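You operate a simulated robot arm through the tools that you are given. There is no shell and no other tool.

You run a simulated robot arm. Do the job below in one go: nothing can be reset, and whatever is moved stays where it is left.

## Task
Burnish the white tile, then press one full blue print on it.
Fine: use the black pebble and the green pad; both go back.
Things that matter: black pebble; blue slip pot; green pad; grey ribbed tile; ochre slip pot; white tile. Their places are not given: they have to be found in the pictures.

It is judged by the outcome, as a careful person would: the job done as asked, and still so three seconds after it is handed in. It fails if anything else is knocked over, pushed out of place, dropped, spilled or broken.

## Robot
A 6-joint arm with a three-finger gripper, fixed in place. Base frame: the origin is at the foot of the arm, x ahead of it, y to its left, z up; the work surface is at about z = 800. Units: mm, rad, N and s.
Its first joint turns from -2.897 to 2.897 rad. Payload 4.89 kg.
The tool frame sits at the grasp point between the pads (the TCP): z along the fingers, y along the line on which they close. The tips reach 30 mm beyond it. Largest opening 164 mm; the body of the gripper starts 125 mm behind the TCP.
Orientation is told as [roll, pitch, yaw] about the base's x, y, z axes, in that order, counted from this pose: with the fingers straight down and closing along the base's y, the tool's x points along the base's -x, its y along +y and its z along -z.

## Interface
- The arm moves only by the tool apply_moves. Its argument "targets" is a list of rows, each a list of 3 entries, a list of its own where there are three numbers: the shift along the base's x, y, z in units of 200 mm (1.0 is 200 mm), then the turn, a rotation vector about the base's x, y, z in units of 180 degrees (1.0 is 180 degrees), then the opening, from 0 (shut) to 1 (fully open). In form: [[[x, y, z], [ax, ay, az], grip], ...]. A call has 1 to 20 rows; each row is the pose to reach, as a shift and turn from the pose commanded when the call began. A call with a number of a shift or a turn outside -1 to 1 is refused whole. A row lasts 0.2 s, in which the tool goes at most 50 mm and 0.15 rad; a call with a longer step from one row to the next is refused whole, and so is a gripper value outside its range. A pose out of reach is approached as far as the arm can. The call stops where the force on the tool passes 50 N (or 10 N more than at its start, if that is more) or the arm is blocked; 0.2 s more then pass. The fingers move at their own pace (about 108 mm/s each) and stop on an object; they squeeze with about 32 N. The grip force told is the motor's: it shows also when the fingers shut on nothing. Time passes only in rows, and 0.2 s behind the last, so rows that repeat a pose let the fingers close. It gives the time, the measured TCP pose, the force on the tool (base axes), the opening and the grip force at its end, in the units of the frame above (readings bear some noise), with the torque about the TCP (base axes, N m) and any sound that the robot's microphone picked up.
- Cameras (640 x 400 px; columns grow to the right, rows downward): "scene" is fixed at [218.5, 501.3, 1422.8]; the picture's right is [-0.04, -1.00, 0.00], its down [-0.65, 0.02, -0.76] and it looks along [0.76, -0.03, -0.65] (base axes); focal length 318 px, centre (320, 200). "wrist" rides on the gripper at [76, -2, -152] in the tool frame; the picture's right is [0.02, 1.00, 0.00], its down [-0.88, 0.02, -0.47] and it looks along [-0.47, 0.01, 0.88] (tool axes); focal length 247 px, centre (320, 200).
- snapshot(camera): a new picture of that camera. No time passes.
- raise_lower(by): slides the trunk up (or, below 0, down) by that many mm; the arm rides with it, the base frame stays. It gives what a move gives, with no picture.
- probe_pixels(camera, pixels): there is no depth. For up to 12 entries [column, row, z] of the newest picture of that camera ("zoom" is the newest enlarged one), the place [x, y] in the base frame at which the ray of that pixel passes the height z, good to about 2 mm. No time passes.
- zoom(camera, box): a new picture of the part [left, top, right, bottom] of that camera's present view, enlarged. No time passes.
- close_job(): hands the job in; it is judged then, once.

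Unless the task says otherwise, let go and move clear before handing in.

The tools are called after "Request:" by a JSON object that holds its "fn" and its "kwargs". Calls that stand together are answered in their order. apply_moves: Moves the arm, as the interface text tells. Its arguments: {"type":"object","properties":{"targets":{"type":"array"}},"required":["targets"]} The other tools are called the same way: raise_lower (by) slides the trunk up or down; snapshot (camera) takes a picture; probe_pixels (camera, pixels) gives the place at which the rays of pixels pass given heights; zoom (camera, box) takes an enlarged picture of a part of a camera's view; close_job () hands the job in.

At the start:

```text
time: 0.0
tool_pos: [618.0, 370.2, 1178.7]
tcp_rot: [0.001, 0.002, 0.0]
force: [0.0, -0.3, 0.4]
torque: [0.01, 0.01, 0.0]
gripper_width: 163.9
grasp_force: 0.0
trunk travel left (down, up): [-175.0, 215.0]
```

scene: 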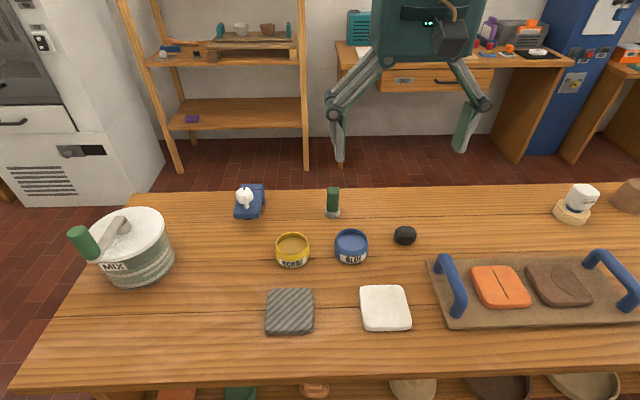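
wrist: 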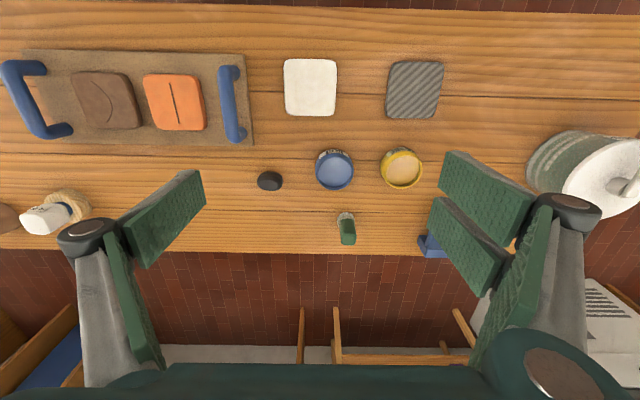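

The scene picture shows the white tile near (385,307), the ribbed tile (290,311), ochre pot (292,250), blue pot (351,246), black pebble (405,235) and a green-handled thing at (333,203). I'll zoom in on these to see them closely.

Request:
{"fn": "zoom", "kwargs": {"camera": "scene", "box": [220, 170, 440, 345]}}

Request:
{"fn": "zoom", "kwargs": {"camera": "scene", "box": [300, 170, 440, 270]}}

Request:
{"fn": "zoom", "kwargs": {"camera": "wrist", "box": [240, 40, 460, 260]}}

```text
2.29 times, centred on (330, 258) of scene
```

zoom: 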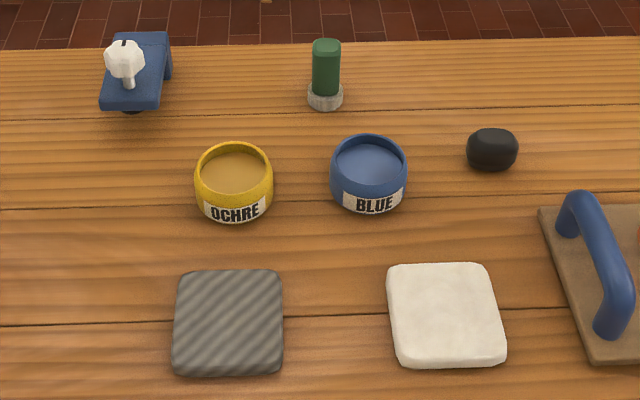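

```text
4.00 times, centred on (370, 220) of scene
```

zoom: 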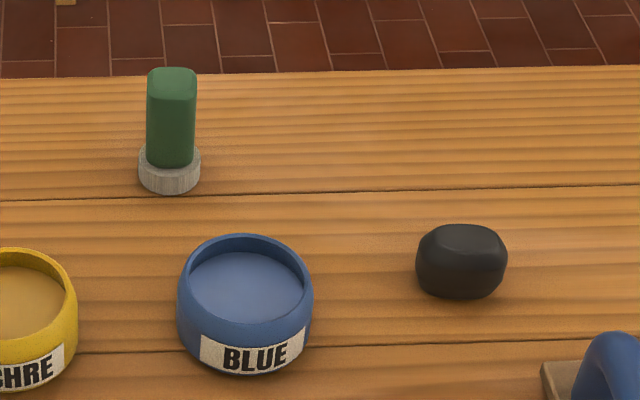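

```text
1.82 times, centred on (350, 150) of wrist
```

zoom: 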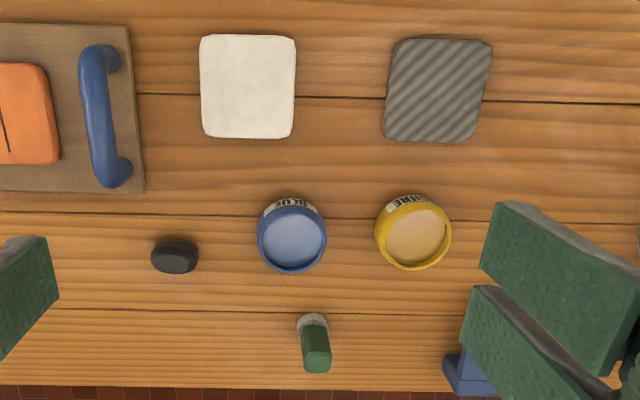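

The zooms show the green pad as a stamp: a green handle on a grey round foot at about (342,213). The pebble is at (415,235) and the blue pot's slip surface at about (361,241). I'll measure these now at a few heights.

Request:
{"fn": "probe_pixels", "kwargs": {"camera": "scene", "pixels": [[342.3, 218, 800], [334.6, 212, 805], [350, 212, 805], [343, 187.5, 870], [353, 241, 830], [344.5, 245, 840], [378, 245, 840], [361, 263.5, 800], [404, 236, 815], [426.8, 236, 815], [415, 244.8, 800], [415, 226, 830]]}}

Request:
{"fn": "zoom", "kwargs": {"camera": "scene", "box": [340, 270, 430, 340]}}

Request:
{"fn": "zoom", "kwargs": {"camera": "scene", "box": [310, 180, 360, 222]}}

```text
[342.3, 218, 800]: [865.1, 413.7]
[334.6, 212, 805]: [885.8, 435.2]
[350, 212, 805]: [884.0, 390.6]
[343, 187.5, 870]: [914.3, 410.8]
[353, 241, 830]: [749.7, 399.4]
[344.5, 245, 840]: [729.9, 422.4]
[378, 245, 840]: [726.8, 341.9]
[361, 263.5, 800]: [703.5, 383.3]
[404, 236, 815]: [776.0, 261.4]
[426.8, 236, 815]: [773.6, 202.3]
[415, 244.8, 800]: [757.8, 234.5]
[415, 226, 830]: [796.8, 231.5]
```

```text
5.71 times, centred on (385, 305) of scene
```

zoom: 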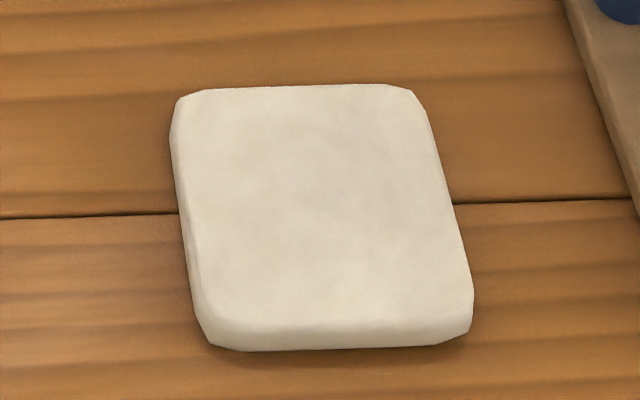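

```text
9.52 times, centred on (335, 201) of scene
```

zoom: 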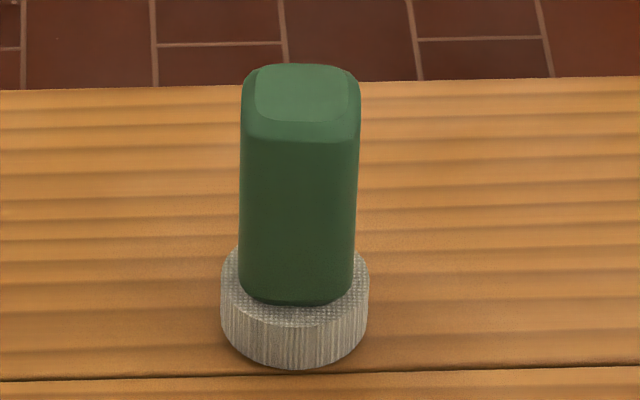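

My horizontal pixel conversion was 10 px off, because the zoom was centred on column 370. I'll probe straight from the stamp zoom instead, where the foot bottom is at (295,369), its sides are at columns 222 and 370, and the handle top is at (302,92).

Request:
{"fn": "probe_pixels", "kwargs": {"camera": "zoom", "pixels": [[295, 369, 800], [222, 300, 800], [370, 300, 800], [222, 282, 815], [370, 282, 815], [295, 325, 815], [295, 325, 820], [295, 303, 815], [302, 92, 880], [302, 92, 870], [240, 110, 875], [360, 110, 875]]}}

Request:
{"fn": "zoom", "kwargs": {"camera": "wrist", "box": [310, 195, 390, 255]}}

```text
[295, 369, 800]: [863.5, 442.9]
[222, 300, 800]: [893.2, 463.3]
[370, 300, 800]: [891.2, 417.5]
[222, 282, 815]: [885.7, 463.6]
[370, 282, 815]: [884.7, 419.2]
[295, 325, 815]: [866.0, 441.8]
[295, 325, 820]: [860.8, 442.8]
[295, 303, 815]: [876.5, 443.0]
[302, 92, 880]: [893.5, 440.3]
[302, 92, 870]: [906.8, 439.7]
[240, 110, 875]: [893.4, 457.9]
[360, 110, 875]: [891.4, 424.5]
```

```text
6.67 times, centred on (350, 225) of wrist
```

zoom: 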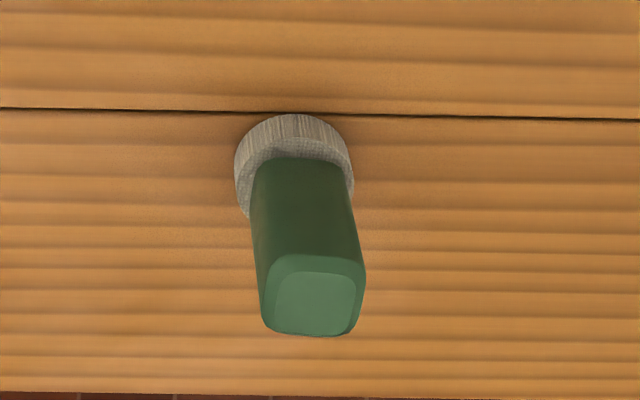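

The stamp foot is about 45 mm across, centred near (886,442), with a handle about 33 mm wide. I'll triangulate the handle's top from the wrist zoom (top face around (313,303), foot front edge at (293,115)), and then look at the pot, pebble and tile.

Request:
{"fn": "probe_pixels", "kwargs": {"camera": "zoom", "pixels": [[293, 115, 800], [313, 303, 880], [313, 303, 885], [313, 303, 890], [313, 303, 875], [266, 290, 880], [366, 280, 880], [313, 257, 880], [313, 337, 880], [237, 165, 815], [353, 165, 815]]}}

Request:
{"fn": "zoom", "kwargs": {"camera": "wrist", "box": [250, 130, 370, 205]}}

```text
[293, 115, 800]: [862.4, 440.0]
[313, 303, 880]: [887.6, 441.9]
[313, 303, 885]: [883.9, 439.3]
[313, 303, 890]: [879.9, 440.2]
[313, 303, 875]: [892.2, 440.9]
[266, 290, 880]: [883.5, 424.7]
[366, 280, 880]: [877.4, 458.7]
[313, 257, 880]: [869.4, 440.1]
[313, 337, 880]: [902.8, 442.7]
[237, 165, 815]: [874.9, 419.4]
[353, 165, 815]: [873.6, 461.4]
```

```text
5.33 times, centred on (310, 168) of wrist
```

zoom: 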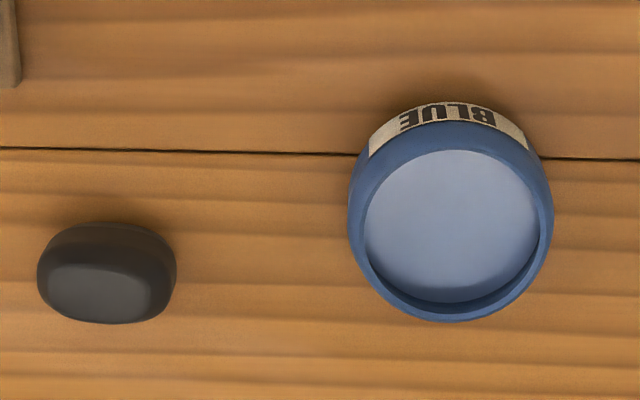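

The stamp is centred at about (885.5,441), with its top near z=883. In this wrist zoom the blue pot's rim is centred at about (451,222) and the pebble at about (106,272), so I'll probe both.

Request:
{"fn": "probe_pixels", "kwargs": {"camera": "zoom", "pixels": [[451, 222, 840], [451, 222, 835], [349, 222, 840], [553, 222, 840], [451, 122, 840], [451, 321, 840], [451, 103, 800], [37, 275, 812], [177, 275, 812], [106, 222, 812], [106, 324, 825], [106, 290, 825]]}}

Request:
{"fn": "zoom", "kwargs": {"camera": "scene", "box": [325, 215, 425, 275]}}

```text
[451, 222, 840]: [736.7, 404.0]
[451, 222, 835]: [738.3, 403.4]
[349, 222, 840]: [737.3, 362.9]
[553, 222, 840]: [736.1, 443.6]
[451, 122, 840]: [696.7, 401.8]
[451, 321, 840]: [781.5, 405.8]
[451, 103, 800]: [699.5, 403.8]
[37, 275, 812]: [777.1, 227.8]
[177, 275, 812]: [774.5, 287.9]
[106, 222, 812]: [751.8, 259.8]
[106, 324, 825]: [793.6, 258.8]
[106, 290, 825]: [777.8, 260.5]
```

```text
6.40 times, centred on (375, 245) of scene
```

zoom: 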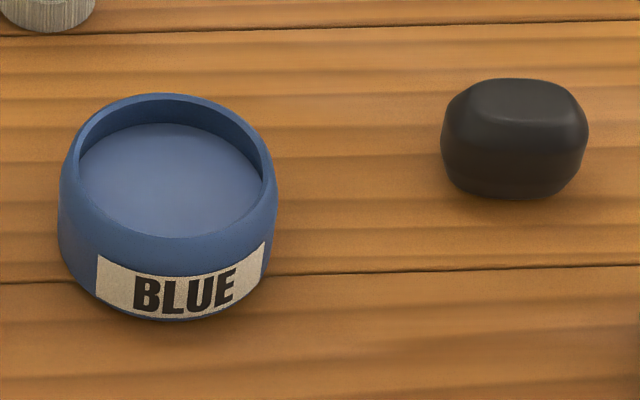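

I'll probe the same features from the scene zoom: pot rim back at (168,93), rim front near (168,238), pot bottom (165,320), slip back edge (170,124), and the pebble's edges.

Request:
{"fn": "probe_pixels", "kwargs": {"camera": "zoom", "pixels": [[168, 93, 840], [168, 93, 845], [168, 235, 840], [165, 320, 800], [168, 165, 840], [57, 230, 820], [277, 215, 820], [170, 124, 830], [441, 145, 815], [588, 145, 815], [515, 200, 800], [528, 95, 830]]}}

Request:
{"fn": "zoom", "kwargs": {"camera": "wrist", "box": [265, 40, 355, 130]}}

```text
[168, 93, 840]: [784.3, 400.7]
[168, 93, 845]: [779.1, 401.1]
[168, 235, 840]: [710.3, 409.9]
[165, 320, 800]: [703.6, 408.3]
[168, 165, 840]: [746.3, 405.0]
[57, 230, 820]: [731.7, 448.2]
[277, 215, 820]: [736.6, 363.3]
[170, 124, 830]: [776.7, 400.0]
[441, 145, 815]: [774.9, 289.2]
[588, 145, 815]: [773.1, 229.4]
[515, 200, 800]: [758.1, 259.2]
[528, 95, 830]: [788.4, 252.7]
```

```text
4.44 times, centred on (310, 85) of wrist
```

zoom: 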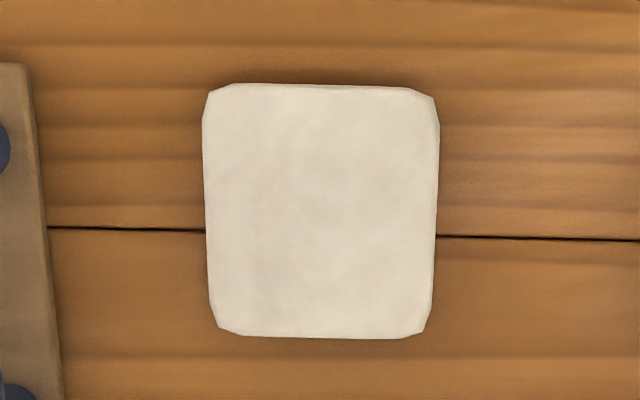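

The pot is centred near (740,404), about 85 mm across, with its rim at roughly z=842. The pebble is about 60 mm in y and 43 mm in x, near (774,258.5). Next I'll measure the white tile from this wrist zoom, with edges at columns 203/440 and rows 83/339, plus the pebble heights.

Request:
{"fn": "probe_pixels", "kwargs": {"camera": "zoom", "pixels": [[203, 120, 815], [440, 120, 815], [320, 83, 815], [320, 339, 815], [209, 300, 815], [433, 300, 815], [320, 211, 815], [320, 211, 820]]}}

Request:
{"fn": "probe_pixels", "kwargs": {"camera": "scene", "pixels": [[363, 286, 815], [403, 286, 815], [385, 285, 815], [386, 330, 800], [388, 326, 815], [362, 310, 815], [410, 310, 815]]}}

Request:
{"fn": "zoom", "kwargs": {"camera": "scene", "box": [385, 218, 425, 252]}}

```text
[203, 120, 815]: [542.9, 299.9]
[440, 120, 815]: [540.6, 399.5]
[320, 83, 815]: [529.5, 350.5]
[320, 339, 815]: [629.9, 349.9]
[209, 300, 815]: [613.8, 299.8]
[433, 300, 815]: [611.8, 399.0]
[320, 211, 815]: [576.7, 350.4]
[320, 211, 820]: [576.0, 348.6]
```

```text
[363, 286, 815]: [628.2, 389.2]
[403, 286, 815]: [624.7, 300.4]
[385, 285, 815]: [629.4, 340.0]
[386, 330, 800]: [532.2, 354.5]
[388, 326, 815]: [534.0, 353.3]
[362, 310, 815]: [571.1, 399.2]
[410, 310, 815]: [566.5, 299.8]
```

```text
11.76 times, centred on (405, 235) of scene
```

zoom: 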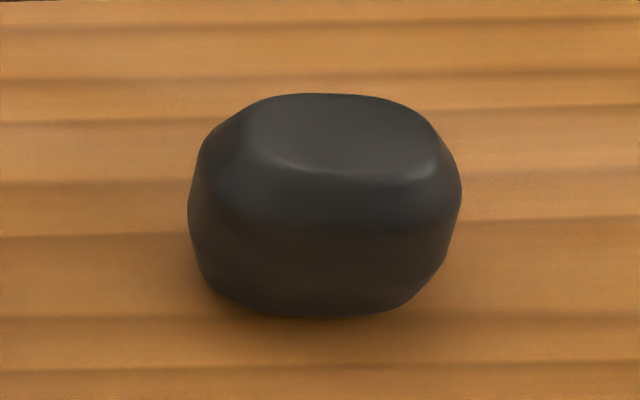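

The tile spans x 530 to 630 and y 300 to 400, centred at (580,349.5), and is about 15 mm thick. I'll check the pebble's height from the zoom, whose top face runs from row 93 to about 175.

Request:
{"fn": "probe_pixels", "kwargs": {"camera": "zoom", "pixels": [[345, 135, 830], [345, 135, 835], [345, 135, 840], [345, 93, 840], [345, 93, 835], [188, 210, 818], [462, 190, 818], [320, 316, 800], [345, 175, 840]]}}

Request:
{"fn": "zoom", "kwargs": {"camera": "wrist", "box": [245, 160, 295, 200]}}

```text
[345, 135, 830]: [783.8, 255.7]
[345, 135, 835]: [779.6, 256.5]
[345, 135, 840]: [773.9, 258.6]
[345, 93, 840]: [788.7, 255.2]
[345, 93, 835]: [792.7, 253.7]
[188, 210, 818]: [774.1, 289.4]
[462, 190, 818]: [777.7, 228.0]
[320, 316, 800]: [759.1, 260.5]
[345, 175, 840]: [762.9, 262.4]
```

```text
10.00 times, centred on (270, 180) of wrist
```

zoom: 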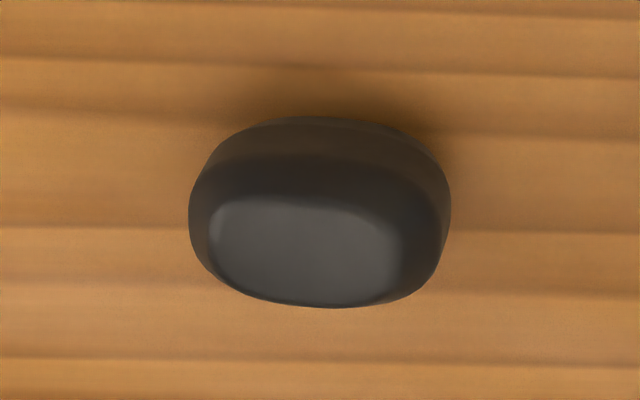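

Request:
{"fn": "probe_pixels", "kwargs": {"camera": "zoom", "pixels": [[310, 252, 840], [310, 252, 835], [310, 252, 830], [188, 215, 818], [451, 215, 818], [325, 116, 815], [325, 308, 835], [325, 116, 810]]}}

```text
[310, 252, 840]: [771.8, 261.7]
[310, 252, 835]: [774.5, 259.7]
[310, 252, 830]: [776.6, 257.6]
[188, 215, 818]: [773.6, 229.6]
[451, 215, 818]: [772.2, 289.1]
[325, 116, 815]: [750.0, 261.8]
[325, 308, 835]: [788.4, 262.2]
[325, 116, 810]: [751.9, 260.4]
```

The pebble sits at about (773,259), 60 mm in y, 44 mm in x and about 38 mm high, with nothing else within finger reach. I'll go above it with the fingers at about 100 mm and look again with the wrist camera.

Request:
{"fn": "apply_moves", "kwargs": {"targets": [[[0.111, -0.079, -0.142], [0, 0, 0], 0.8], [[0.221, -0.159, -0.284], [0, 0, 0], 0.6], [[0.332, -0.238, -0.426], [0, 0, 0], 0.6], [[0.443, -0.318, -0.568], [0, 0, 0], 0.6], [[0.554, -0.397, -0.71], [0, 0, 0], 0.6], [[0.664, -0.477, -0.852], [0, 0, 0], 0.6], [[0.775, -0.556, -0.9935], [0, 0, 0], 0.6], [[0.775, -0.556, -0.9935], [0, 0, 0], 0.6]]}}

Request:
{"fn": "snapshot", "kwargs": {"camera": "wrist"}}

Request:
{"fn": "snapshot", "kwargs": {"camera": "scene"}}

```text
time: 1.8
tool_pos: [774.6, 258.8, 982.3]
tcp_rot: [0.0, 0.001, 0.001]
force: [1.2, -0.8, -1.1]
torque: [-0.01, 0.05, 0.0]
gripper_width: 98.3
grasp_force: 0.1
trunk travel left (down, up): [-175.0, 215.0]
```

```text
taken
```

wrist: 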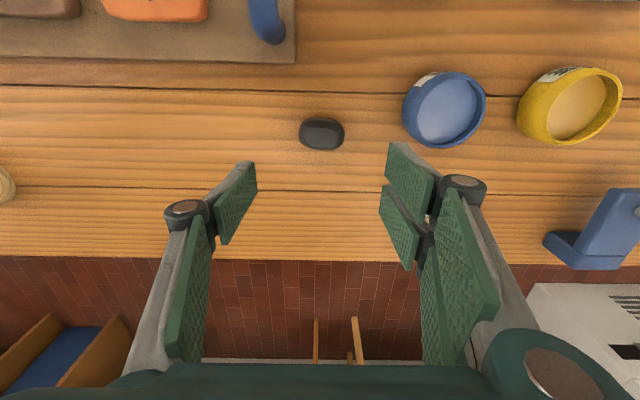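

```text
taken
```

scene: 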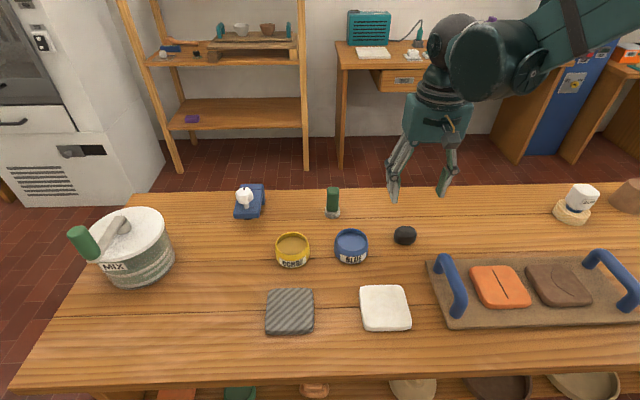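

The tool is at (774.6,258.8,982.3) with the fingers 98 mm apart, and the pebble appears at about (322,134) in the wrist view. I'll zoom in and re-measure it before going down.

Request:
{"fn": "zoom", "kwargs": {"camera": "wrist", "box": [290, 110, 354, 155]}}

```text
8.89 times, centred on (322, 132) of wrist
```

zoom: 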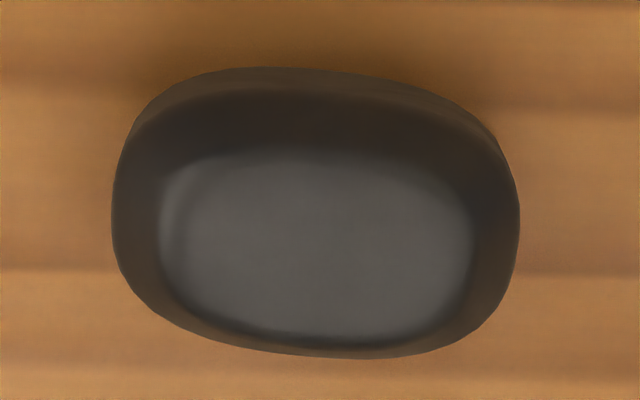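

Request:
{"fn": "probe_pixels", "kwargs": {"camera": "zoom", "pixels": [[113, 215, 818], [519, 225, 818], [316, 67, 812], [316, 357, 825], [316, 245, 838], [165, 230, 838], [475, 240, 838], [316, 155, 838], [316, 335, 838], [230, 67, 812], [400, 80, 812]]}}

```text
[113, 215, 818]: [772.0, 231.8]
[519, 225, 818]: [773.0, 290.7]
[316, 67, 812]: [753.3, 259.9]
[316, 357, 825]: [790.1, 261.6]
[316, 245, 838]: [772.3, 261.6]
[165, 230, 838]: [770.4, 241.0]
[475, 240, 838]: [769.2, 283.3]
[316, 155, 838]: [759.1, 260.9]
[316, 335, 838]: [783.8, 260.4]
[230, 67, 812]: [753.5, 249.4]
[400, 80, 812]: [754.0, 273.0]
```

The pebble is centred at about (772,261). I'll descend straight over it to TCP z≈839, which puts the tips about 9 mm above the table, with the fingers still open.

Request:
{"fn": "apply_moves", "kwargs": {"targets": [[[-0.005, 0.01, -0.2], [0, 0, 0], 0.6], [[-0.005, 0.01, -0.4], [0, 0, 0], 0.6], [[-0.005, 0.01, -0.55], [0, 0, 0], 0.6], [[-0.005, 0.01, -0.65], [0, 0, 0], 0.6], [[-0.005, 0.01, -0.69], [0, 0, 0], 0.6], [[-0.005, 0.01, -0.705], [0, 0, 0], 0.6], [[-0.005, 0.01, -0.705], [0, 0, 0], 0.6]]}}

Request:
{"fn": "snapshot", "kwargs": {"camera": "wrist"}}

Request:
{"fn": "zoom", "kwargs": {"camera": "scene", "box": [350, 180, 470, 260]}}

```text
time: 3.4
tool_pos: [773.9, 261.4, 840.6]
tcp_rot: [0.0, 0.001, 0.0]
force: [1.2, 0.5, 0.1]
torque: [0.01, 0.0, 0.0]
gripper_width: 98.4
grasp_force: 0.2
trunk travel left (down, up): [-175.0, 215.0]
```

```text
taken
```

wrist: 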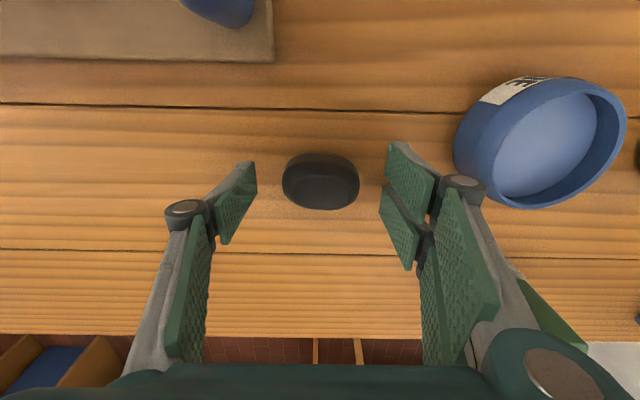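

```text
5.00 times, centred on (410, 220) of scene
```

zoom: 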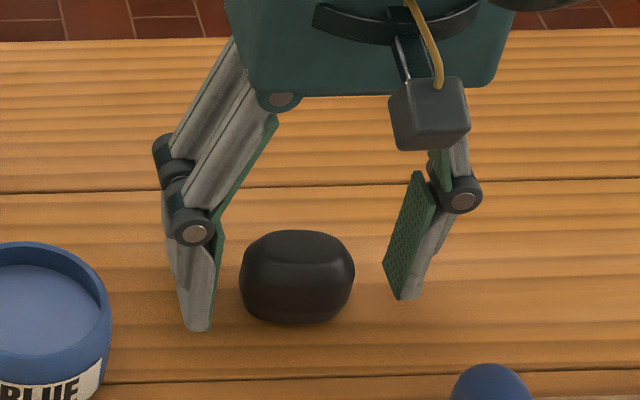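

The pebble at (320,183) sits centred between the fingers at TCP (773.9,261.4,840.6), and no force shows. I'll close the grip now.

Request:
{"fn": "apply_moves", "kwargs": {"targets": [[[0, 0, 0], [0, 0, 0], 0.4], [[0, 0, 0], [0, 0, 0], 0.25], [[0, 0, 0], [0, 0, 0], 0.1], [[0, 0, 0], [0, 0, 0], 0.0], [[0, 0, 0], [0, 0, 0], 0.0]]}}

Request:
{"fn": "snapshot", "kwargs": {"camera": "wrist"}}

Request:
{"fn": "zoom", "kwargs": {"camera": "scene", "box": [350, 180, 470, 260]}}

```text
time: 4.6
tool_pos: [772.7, 261.3, 840.9]
tcp_rot: [0.0, 0.0, 0.001]
force: [0.2, 0.8, 2.0]
torque: [0.01, -0.01, -0.01]
gripper_width: 52.6
grasp_force: 32.2
trunk travel left (down, up): [-175.0, 215.0]
```

```text
taken
```

wrist: 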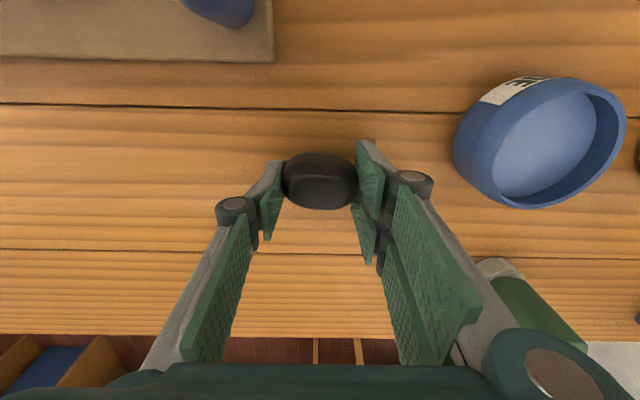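

```text
5.00 times, centred on (410, 220) of scene
```

zoom: 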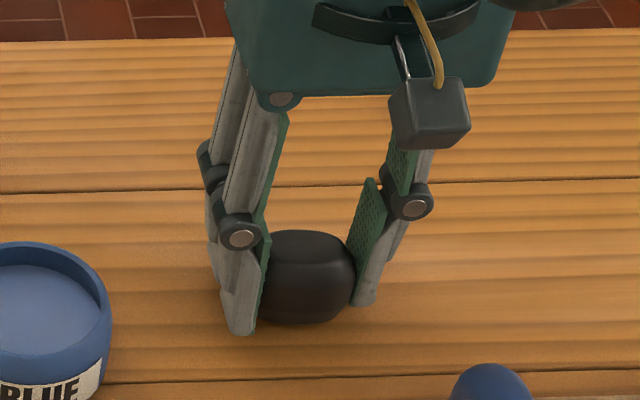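

The grip is holding at 52.6 mm and 32 N on the pebble. I'll lift it straight up and check that it comes with the fingers.

Request:
{"fn": "apply_moves", "kwargs": {"targets": [[[0, 0, 0.05], [0, 0, 0], 0.0], [[0, 0, 0.15], [0, 0, 0], 0.0], [[0, 0, 0.3], [0, 0, 0], 0.0], [[0, 0, 0.45], [0, 0, 0], 0.0], [[0, 0, 0.45], [0, 0, 0], 0.0]]}}

Request:
{"fn": "snapshot", "kwargs": {"camera": "wrist"}}

Request:
{"fn": "zoom", "kwargs": {"camera": "scene", "box": [350, 140, 470, 220]}}

```text
time: 5.8
tool_pos: [773.4, 261.7, 933.3]
tcp_rot: [0.0, 0.001, 0.001]
force: [-0.5, -0.1, 0.2]
torque: [0.0, 0.0, 0.02]
gripper_width: 0.0
grasp_force: 32.1
trunk travel left (down, up): [-175.0, 215.0]
```

```text
taken
```

wrist: 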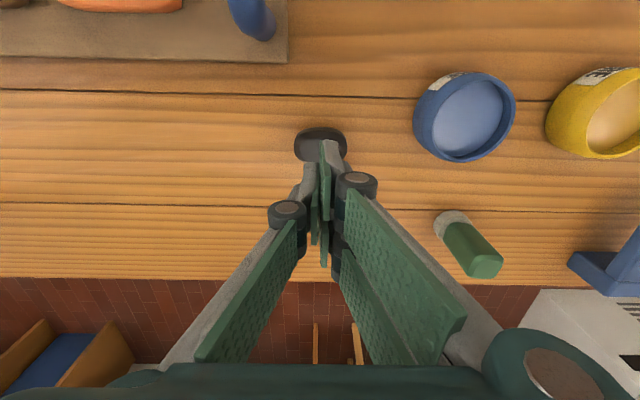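

```text
5.00 times, centred on (410, 180) of scene
```

zoom: 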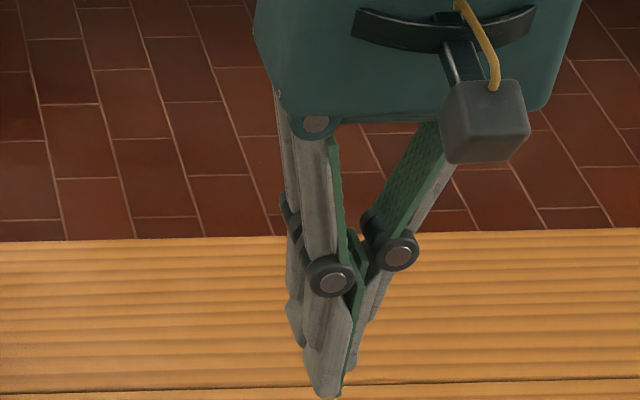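

The grip reading of 0.0 mm and the wrist picture at (320,145) show the pebble slipped out and stayed on the table. Its ends are too rounded to hold. I'll open, look at where it lies now, and plan to grip its longer, flatter sides instead.

Request:
{"fn": "apply_moves", "kwargs": {"targets": [[[0, 0, 0.1], [0, 0, 0], 0.2], [[0, 0, 0.2], [0, 0, 0], 0.45], [[0, 0, 0.25], [0, 0, 0], 0.6], [[0, 0, 0.25], [0, 0, 0], 0.6]]}}

Request:
{"fn": "zoom", "kwargs": {"camera": "wrist", "box": [270, 95, 374, 165]}}

Request:
{"fn": "zoom", "kwargs": {"camera": "scene", "box": [385, 218, 425, 252]}}

```text
time: 6.8
tool_pos: [773.4, 261.7, 981.8]
tcp_rot: [0.001, -0.001, 0.001]
force: [0.5, -0.8, 0.4]
torque: [-0.01, -0.07, 0.04]
gripper_width: 98.4
grasp_force: 0.1
trunk travel left (down, up): [-175.0, 215.0]
```

```text
5.71 times, centred on (322, 130) of wrist
```

zoom: 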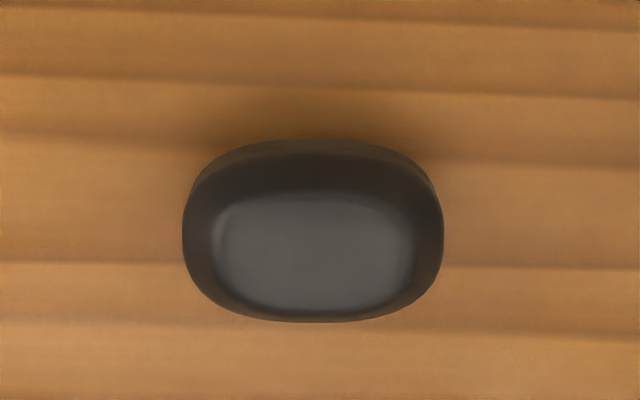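

```text
11.76 times, centred on (405, 235) of scene
```

zoom: 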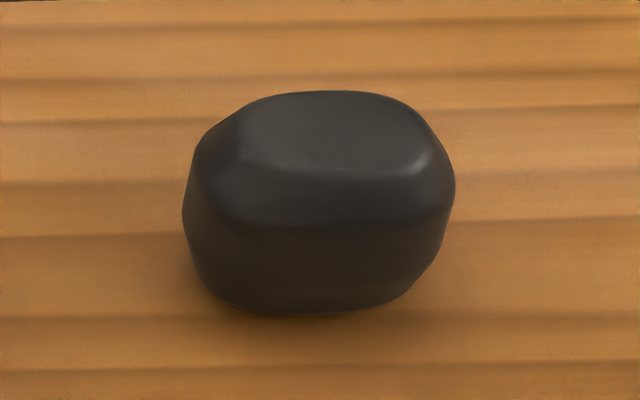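

The pebble is still upright and hardly moved: columns 183 to 444, rows 139 to 323 in the wrist zoom. I'll measure it again.

Request:
{"fn": "probe_pixels", "kwargs": {"camera": "zoom", "pixels": [[185, 210, 818], [455, 190, 818], [320, 314, 800], [330, 135, 838], [330, 93, 838]]}}

Request:
{"fn": "zoom", "kwargs": {"camera": "wrist", "box": [270, 95, 374, 165]}}

```text
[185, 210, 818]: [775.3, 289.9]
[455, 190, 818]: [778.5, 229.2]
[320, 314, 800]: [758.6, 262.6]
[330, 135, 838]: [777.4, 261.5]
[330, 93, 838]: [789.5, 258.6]
```

```text
5.71 times, centred on (322, 130) of wrist
```

zoom: 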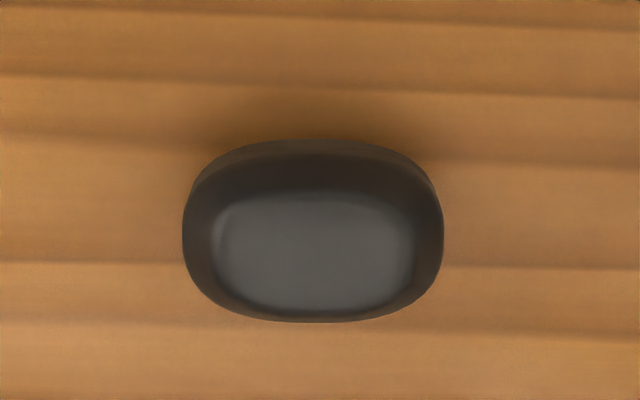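

Request:
{"fn": "probe_pixels", "kwargs": {"camera": "zoom", "pixels": [[183, 225, 818], [444, 230, 818], [313, 139, 812], [313, 323, 826], [313, 252, 838], [215, 245, 838], [415, 250, 838], [313, 193, 838], [313, 308, 838]]}}

```text
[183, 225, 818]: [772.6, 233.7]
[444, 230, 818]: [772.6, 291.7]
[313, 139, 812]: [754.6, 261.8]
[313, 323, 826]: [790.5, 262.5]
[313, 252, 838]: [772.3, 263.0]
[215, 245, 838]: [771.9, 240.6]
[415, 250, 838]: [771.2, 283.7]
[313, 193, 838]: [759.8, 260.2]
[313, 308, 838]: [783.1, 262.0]
```

The pebble is at about (772.5,262), still square to the table. I'll turn the gripper 90° about z so it closes along x, on the pebble's long sides, staying at this height with the fingers at about 74 mm.

Request:
{"fn": "apply_moves", "kwargs": {"targets": [[[0, 0, 0], [0, 0, 0.04], 0.45], [[0, 0, 0], [0, 0, 0.085], 0.45], [[0, 0, 0], [0, 0, 0.13], 0.45], [[0, 0, 0], [0, 0, 0.175], 0.45], [[0, 0, 0], [0, 0, 0.22], 0.45], [[0, 0, 0], [0, 0, 0.265], 0.45], [[0, 0, 0], [0, 0, 0.31], 0.45], [[0, 0, 0], [0, 0, 0.355], 0.45], [[0, 0, 0], [0, 0, 0.4], 0.45], [[0, 0, 0], [0, 0, 0.445], 0.45], [[0, 0, 0], [0, 0, 0.475], 0.45], [[0, 0, 0], [0, 0, 0.5], 0.45], [[0, 0, 0], [0, 0, 0.5], 0.45]]}}

Request:
{"fn": "snapshot", "kwargs": {"camera": "wrist"}}

Request:
{"fn": "zoom", "kwargs": {"camera": "scene", "box": [330, 120, 490, 260]}}

```text
time: 9.6
tool_pos: [773.2, 260.8, 980.3]
tcp_rot: [0.0, 0.0, 1.573]
force: [0.1, 0.6, 0.1]
torque: [0.02, 0.0, 0.0]
gripper_width: 73.8
grasp_force: 0.1
trunk travel left (down, up): [-175.0, 215.0]
```

```text
taken
```

wrist: 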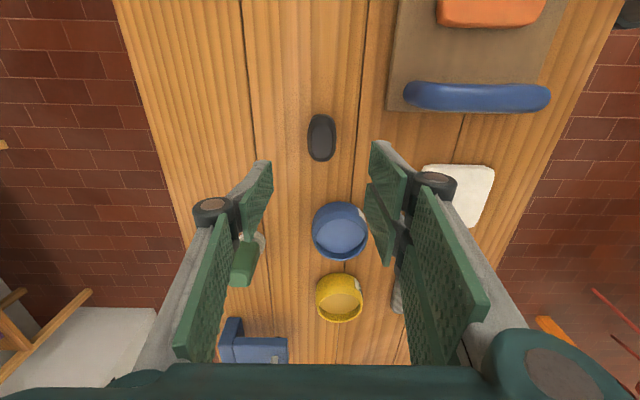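

```text
2.86 times, centred on (410, 190) of scene
```

zoom: 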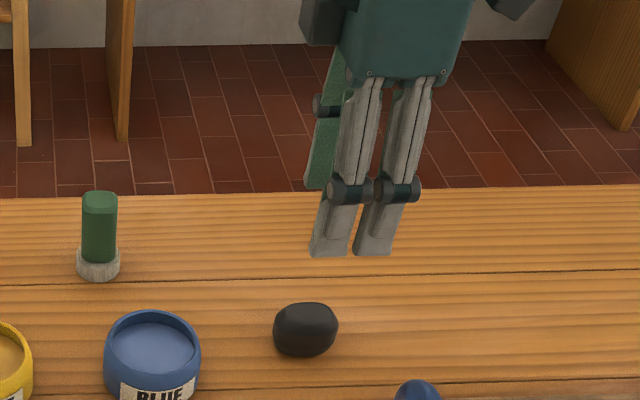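

The tool is now turned to yaw 1.573, and the two near-side fingers plus the far one straddle the pebble's short axis. I'll descend with a 1 mm correction in y, to TCP z≈834.

Request:
{"fn": "apply_moves", "kwargs": {"targets": [[[0.0025, 0.005, -0.2], [0, 0, 0], 0.45], [[0.0025, 0.005, -0.4], [0, 0, 0], 0.45], [[0.0025, 0.005, -0.55], [0, 0, 0], 0.45], [[0.0025, 0.005, -0.65], [0, 0, 0], 0.45], [[0.0025, 0.005, -0.71], [0, 0, 0], 0.45], [[0.0025, 0.005, -0.73], [0, 0, 0], 0.45], [[0.0025, 0.005, -0.73], [0, 0, 0], 0.45]]}}

Request:
{"fn": "snapshot", "kwargs": {"camera": "wrist"}}

Request:
{"fn": "zoom", "kwargs": {"camera": "scene", "box": [350, 180, 470, 260]}}

```text
time: 11.2
tool_pos: [773.0, 263.3, 835.6]
tcp_rot: [0.001, 0.0, 1.571]
force: [0.2, -0.3, 0.0]
torque: [-0.02, 0.0, 0.02]
gripper_width: 73.4
grasp_force: 0.0
trunk travel left (down, up): [-175.0, 215.0]
```

```text
taken
```

wrist: 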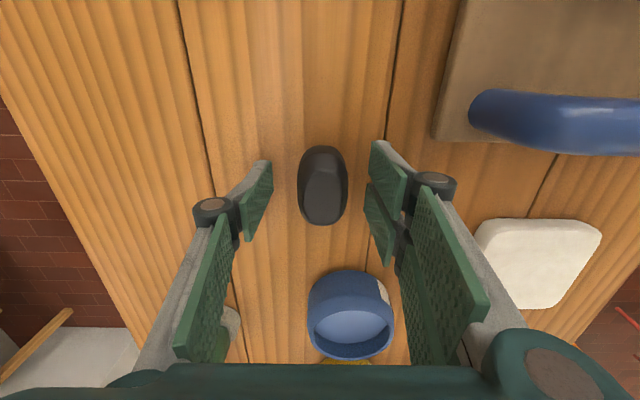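

```text
5.00 times, centred on (410, 220) of scene
```

zoom: 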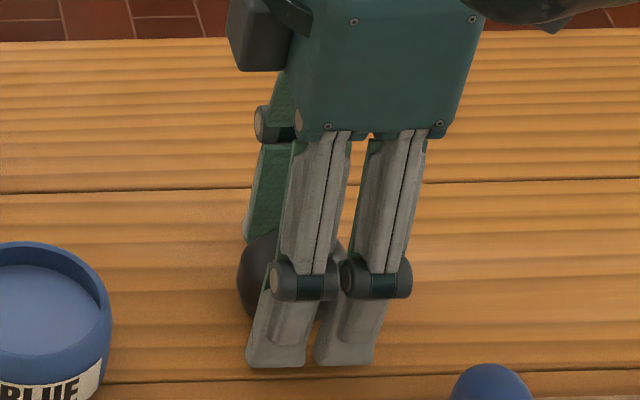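

The pebble at (322,185) is centred along the fingers' width and lies midway between the pads. I'll close on it now.

Request:
{"fn": "apply_moves", "kwargs": {"targets": [[[0, 0, 0], [0, 0, 0], 0.3], [[0, 0, 0], [0, 0, 0], 0.2], [[0, 0, 0], [0, 0, 0], 0.1], [[0, 0, 0], [0, 0, 0], 0.0], [[0, 0, 0], [0, 0, 0], 0.0]]}}

Request:
{"fn": "snapshot", "kwargs": {"camera": "wrist"}}

Request:
{"fn": "zoom", "kwargs": {"camera": "scene", "box": [350, 180, 470, 260]}}

```text
time: 12.4
tool_pos: [772.7, 261.0, 835.7]
tcp_rot: [-0.001, 0.0, 1.571]
force: [0.2, 0.1, -0.2]
torque: [0.02, 0.01, 0.02]
gripper_width: 32.9
grasp_force: 31.9
trunk travel left (down, up): [-175.0, 215.0]
```

```text
taken
```

wrist: 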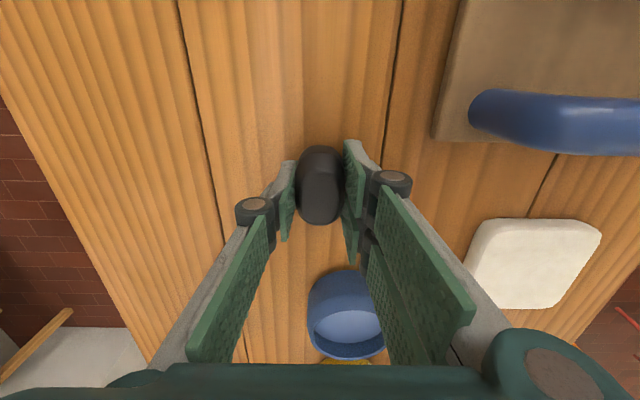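

```text
5.00 times, centred on (410, 220) of scene
```

zoom: 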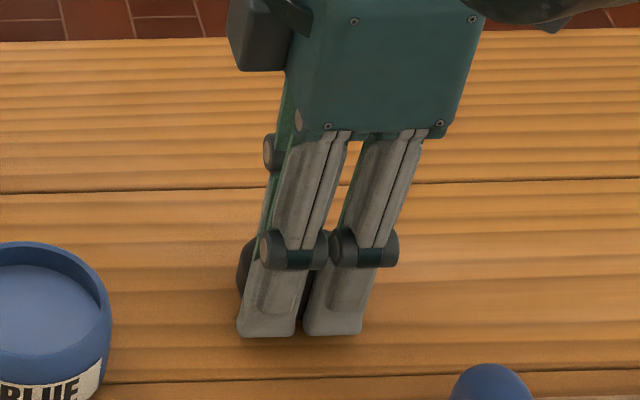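

The grip now reads 32.9 mm at 32 N on the long sides. I'll lift slowly and check that the pebble comes along.

Request:
{"fn": "apply_moves", "kwargs": {"targets": [[[0, 0, 0.01], [0, 0, 0], 0.0], [[0, 0, 0.03], [0, 0, 0], 0.0], [[0, 0, 0.06], [0, 0, 0], 0.0], [[0, 0, 0.1], [0, 0, 0], 0.0], [[0, 0, 0.1], [0, 0, 0], 0.0]]}}

Request:
{"fn": "snapshot", "kwargs": {"camera": "wrist"}}

Request:
{"fn": "zoom", "kwargs": {"camera": "scene", "box": [350, 180, 470, 260]}}

```text
time: 13.6
tool_pos: [773.1, 262.7, 854.3]
tcp_rot: [0.0, 0.0, 1.571]
force: [0.1, 0.3, -0.7]
torque: [0.02, -0.01, -0.02]
gripper_width: 32.9
grasp_force: 31.9
trunk travel left (down, up): [-175.0, 215.0]
```

```text
taken
```

wrist: 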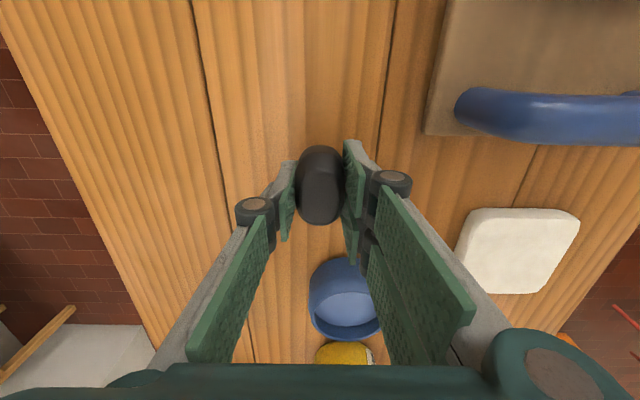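

```text
5.00 times, centred on (410, 220) of scene
```

zoom: 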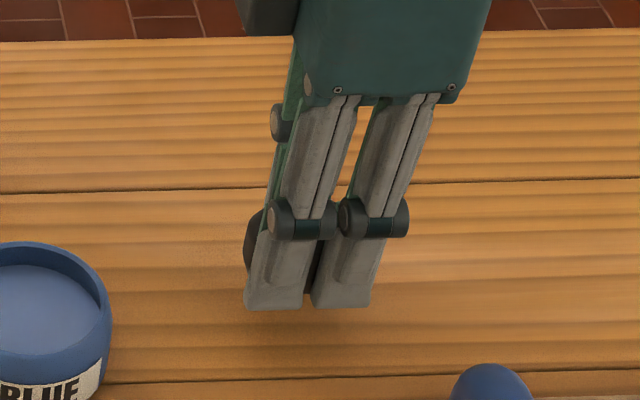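

The pebble came up with the fingers, unchanged at (320,185) and 32.9 mm. I'll lift it clear, carry it over the tile's centre at (580,349.5), and stop about 25 mm above the tile.

Request:
{"fn": "apply_moves", "kwargs": {"targets": [[[0, 0, 0.2], [0, 0, 0], 0.0], [[0, 0, 0.4], [0, 0, 0], 0.0], [[-0.1925, 0.0875, 0.4], [0, 0, 0], 0.0], [[-0.385, 0.175, 0.4], [0, 0, 0], 0.0], [[-0.5775, 0.2625, 0.4], [0, 0, 0], 0.0], [[-0.77, 0.35, 0.4], [0, 0, 0], 0.0], [[-0.9625, 0.4375, 0.4], [0, 0, 0], 0.0], [[-0.9625, 0.4375, 0.25], [0, 0, 0], 0.0], [[-0.9625, 0.4375, 0.1], [0, 0, 0], 0.0], [[-0.9625, 0.4375, 0.1], [0, 0, 0], 0.0]]}}

Request:
{"fn": "snapshot", "kwargs": {"camera": "wrist"}}

Request:
{"fn": "zoom", "kwargs": {"camera": "scene", "box": [310, 220, 470, 340]}}

```text
time: 15.8
tool_pos: [582.2, 349.3, 874.5]
tcp_rot: [0.0, -0.001, 1.572]
force: [-0.5, 0.5, -1.9]
torque: [-0.02, -0.01, -0.01]
gripper_width: 32.8
grasp_force: 32.2
trunk travel left (down, up): [-175.0, 215.0]
```

```text
taken
```

wrist: 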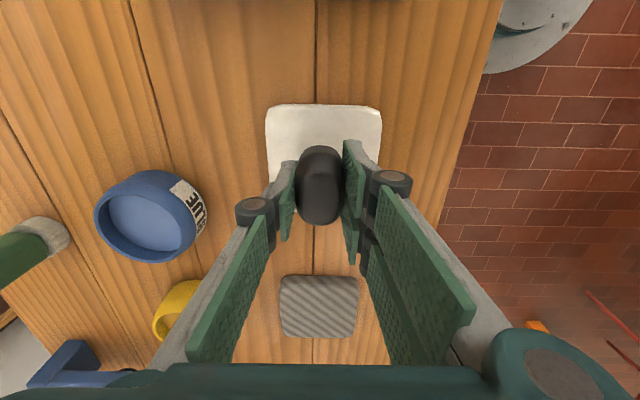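

```text
3.33 times, centred on (390, 280) of scene
```

zoom: 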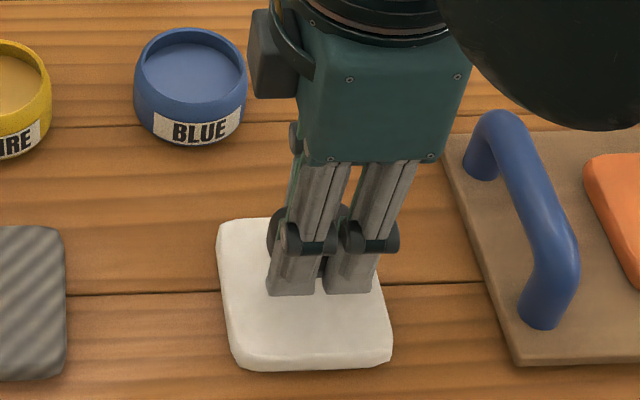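

The pebble is centred over the white tile, 25 mm above it by my reckoning. I'll lower it towards contact, which I expect around commanded z=848, and read the force.

Request:
{"fn": "apply_moves", "kwargs": {"targets": [[[0, 0, -0.06], [0, 0, 0], 0.0], [[0, 0, -0.09], [0, 0, 0], 0.0], [[0, 0, -0.105], [0, 0, 0], 0.0], [[0, 0, -0.115], [0, 0, 0], 0.0], [[0, 0, -0.115], [0, 0, 0], 0.0]]}}

```text
time: 17.0
tool_pos: [581.7, 349.5, 852.7]
tcp_rot: [0.0, 0.001, 1.57]
force: [6.9, 0.9, 21.6]
torque: [-0.01, -0.23, 0.01]
gripper_width: 32.8
grasp_force: 32.1
trunk travel left (down, up): [-175.0, 215.0]
```

Contact has come sooner than expected, with 21.6 N upward at commanded z=850. I'll ease off in small steps to get a light, steady pressure.

Request:
{"fn": "apply_moves", "kwargs": {"targets": [[[0, 0, 0.004], [0, 0, 0], 0.0], [[0, 0, 0.005], [0, 0, 0], 0.0], [[0, 0, 0.005], [0, 0, 0], 0.0]]}}

```text
time: 17.8
tool_pos: [581.6, 348.7, 851.5]
tcp_rot: [0.0, 0.0, 1.57]
force: [0.4, 0.2, 14.0]
torque: [-0.02, -0.04, 0.01]
gripper_width: 32.5
grasp_force: 32.0
trunk travel left (down, up): [-175.0, 215.0]
```

About 14 N at commanded z=851 gives a stiffness of roughly 7 N per mm, so the tile top is near z=820. I'll try one gentle stroke along x, out to +38 and back to −38 mm, then look at what it does.

Request:
{"fn": "apply_moves", "kwargs": {"targets": [[[0.05, 0, 0], [0, 0, 0], 0.0], [[0.1, 0, 0], [0, 0, 0], 0.0], [[0.15, 0, 0], [0, 0, 0], 0.0], [[0.19, 0, 0], [0, 0, 0], 0.0], [[0.14, 0, 0], [0, 0, 0], 0.0], [[0.09, 0, 0], [0, 0, 0], 0.0], [[0.04, 0, 0], [0, 0, 0], 0.0], [[-0.01, 0, 0], [0, 0, 0], 0.0], [[-0.06, 0, 0], [0, 0, 0], 0.0], [[-0.11, 0, 0], [0, 0, 0], 0.0], [[-0.16, 0, 0], [0, 0, 0], 0.0], [[-0.19, 0, 0], [0, 0, 0], 0.0]]}}

Request:
{"fn": "snapshot", "kwargs": {"camera": "wrist"}}

Request:
{"fn": "zoom", "kwargs": {"camera": "scene", "box": [310, 220, 470, 340]}}

```text
time: 20.4
tool_pos: [543.8, 349.1, 851.3]
tcp_rot: [-0.001, 0.001, 1.571]
force: [5.0, 0.6, 21.6]
torque: [-0.01, -0.15, 0.01]
gripper_width: 32.8
grasp_force: 31.9
trunk travel left (down, up): [-175.0, 215.0]
```

```text
taken
```

wrist: 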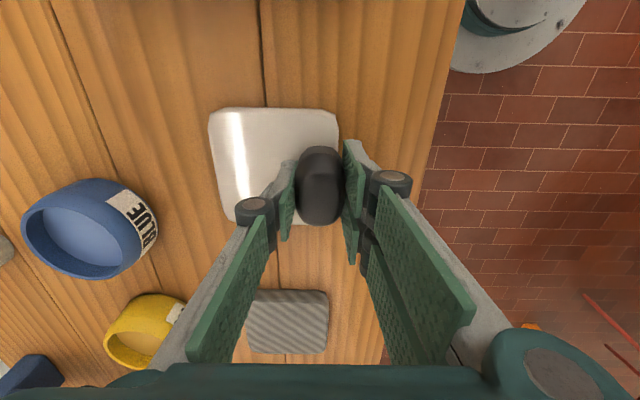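

```text
3.33 times, centred on (390, 280) of scene
```

zoom: 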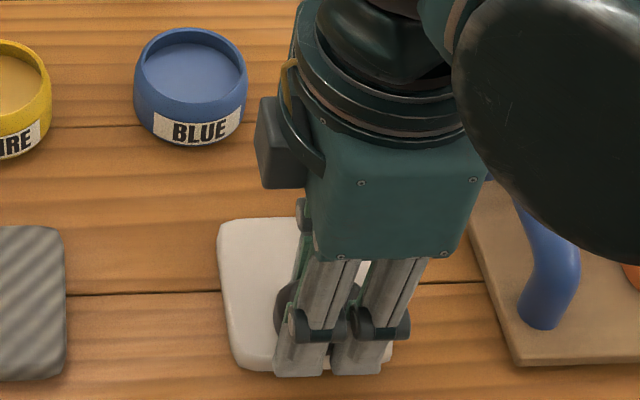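

The tile now shows a bright gloss stripe at (238,150) in the wrist picture, so burnishing is taking effect, and the tile has not moved. I'll continue with strokes across the +y half at slightly lighter pressure.

Request:
{"fn": "apply_moves", "kwargs": {"targets": [[[0, 0.04, 0.0025], [0, 0, 0], 0.0], [[0, 0.075, 0.0025], [0, 0, 0], 0.0], [[0.065, 0.075, 0.0025], [0, 0, 0], 0.0], [[0.13, 0.075, 0.0025], [0, 0, 0], 0.0], [[0.19, 0.075, 0.0025], [0, 0, 0], 0.0], [[0.255, 0.075, 0.0025], [0, 0, 0], 0.0], [[0.32, 0.075, 0.0025], [0, 0, 0], 0.0], [[0.38, 0.075, 0.0025], [0, 0, 0], 0.0], [[0.38, 0.11, 0.0025], [0, 0, 0], 0.0], [[0.38, 0.15, 0.0025], [0, 0, 0], 0.0], [[0.32, 0.15, 0.0025], [0, 0, 0], 0.0], [[0.255, 0.15, 0.0025], [0, 0, 0], 0.0], [[0.19, 0.15, 0.0025], [0, 0, 0], 0.0], [[0.13, 0.15, 0.0025], [0, 0, 0], 0.0], [[0.065, 0.15, 0.0025], [0, 0, 0], 0.0], [[0, 0.15, 0.0025], [0, 0, 0], 0.0]]}}

Request:
{"fn": "snapshot", "kwargs": {"camera": "wrist"}}

Request:
{"fn": "zoom", "kwargs": {"camera": "scene", "box": [310, 220, 470, 340]}}

```text
time: 23.8
tool_pos: [543.3, 378.5, 852.9]
tcp_rot: [0.0, -0.001, 1.572]
force: [-0.4, -0.9, -0.4]
torque: [-0.02, 0.04, 0.02]
gripper_width: 32.8
grasp_force: 32.6
trunk travel left (down, up): [-175.0, 215.0]
```

```text
taken
```

wrist: 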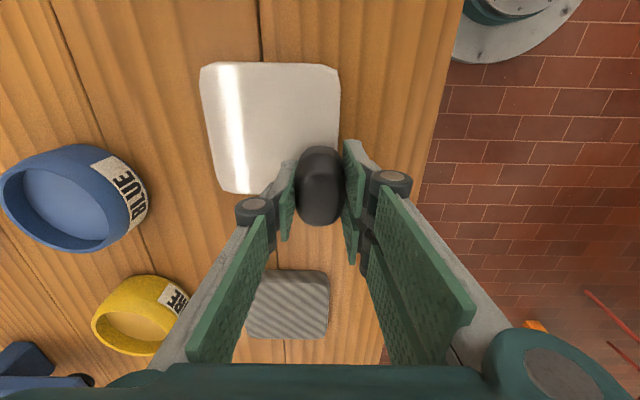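

```text
3.33 times, centred on (390, 280) of scene
```

zoom: 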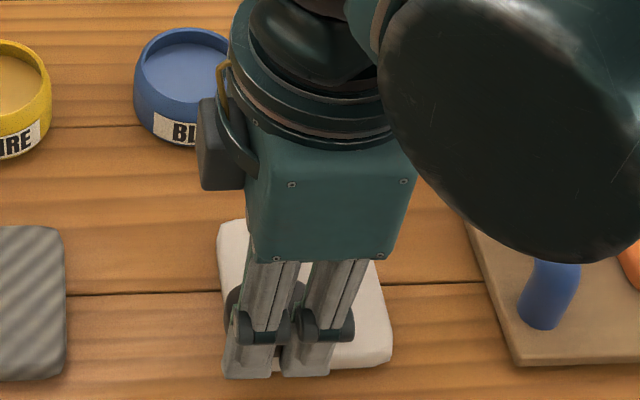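

The force fell to about zero at this corner, so the pebble has lost contact here. I'll lower 1 mm, stroke this row again and read the pressure.

Request:
{"fn": "apply_moves", "kwargs": {"targets": [[[0.03, 0, -0.005], [0, 0, 0], 0.0], [[0.095, 0, -0.005], [0, 0, 0], 0.0], [[0.16, 0, -0.005], [0, 0, 0], 0.0], [[0.19, 0, -0.005], [0, 0, 0], 0.0]]}}

```text
time: 24.8
tool_pos: [581.7, 379.5, 851.9]
tcp_rot: [0.0, 0.001, 1.571]
force: [-5.9, -0.4, 17.6]
torque: [-0.05, 0.11, 0.01]
gripper_width: 32.7
grasp_force: 31.9
trunk travel left (down, up): [-175.0, 215.0]
```

The pressure is a good 17.6 N here. I'll finish this row and the next one towards the tile's middle.

Request:
{"fn": "apply_moves", "kwargs": {"targets": [[[0.065, 0, 0], [0, 0, 0], 0.0], [[0.13, 0, 0], [0, 0, 0], 0.0], [[0.19, 0, 0], [0, 0, 0], 0.0], [[0.125, 0, 0], [0, 0, 0], 0.0], [[0.06, 0, 0], [0, 0, 0], 0.0], [[0, 0, 0], [0, 0, 0], 0.0], [[-0.065, 0, 0], [0, 0, 0], 0.0], [[-0.13, 0, 0], [0, 0, 0], 0.0], [[-0.19, 0, 0], [0, 0, 0], 0.0], [[-0.19, -0.04, 0], [0, 0, 0], 0.0], [[-0.19, -0.075, 0], [0, 0, 0], 0.0], [[-0.13, -0.075, 0], [0, 0, 0], 0.0], [[-0.065, -0.075, 0], [0, 0, 0], 0.0], [[0, -0.075, 0], [0, 0, 0], 0.0], [[0.065, -0.075, 0], [0, 0, 0], 0.0], [[0.13, -0.075, 0], [0, 0, 0], 0.0], [[0.19, -0.075, 0], [0, 0, 0], 0.0]]}}

Request:
{"fn": "snapshot", "kwargs": {"camera": "wrist"}}

Request:
{"fn": "zoom", "kwargs": {"camera": "scene", "box": [310, 220, 470, 340]}}

```text
time: 28.4
tool_pos: [619.1, 364.8, 851.5]
tcp_rot: [0.0, -0.001, 1.571]
force: [0.5, 0.2, -1.5]
torque: [-0.02, -0.06, 0.01]
gripper_width: 32.9
grasp_force: 32.2
trunk travel left (down, up): [-175.0, 215.0]
```

```text
taken
```

wrist: 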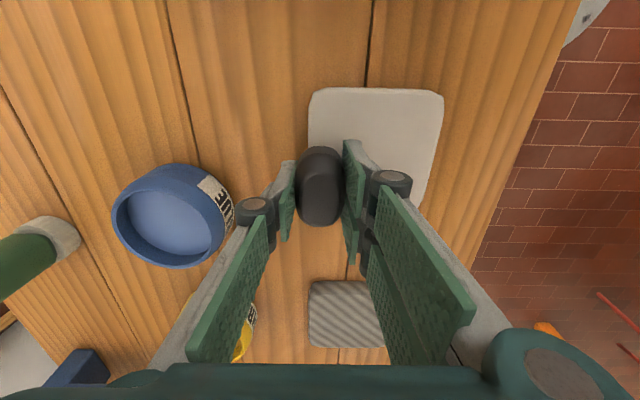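

```text
3.33 times, centred on (390, 280) of scene
```

zoom: 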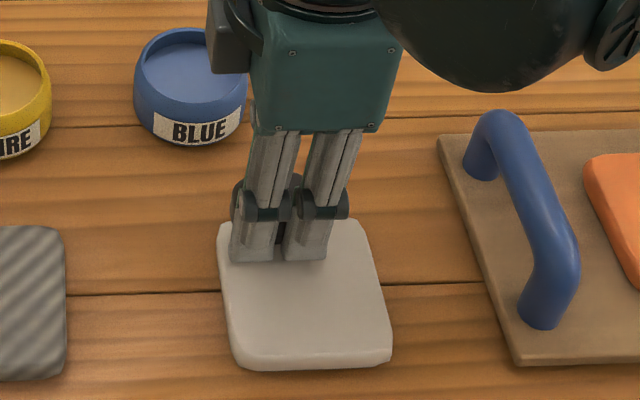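

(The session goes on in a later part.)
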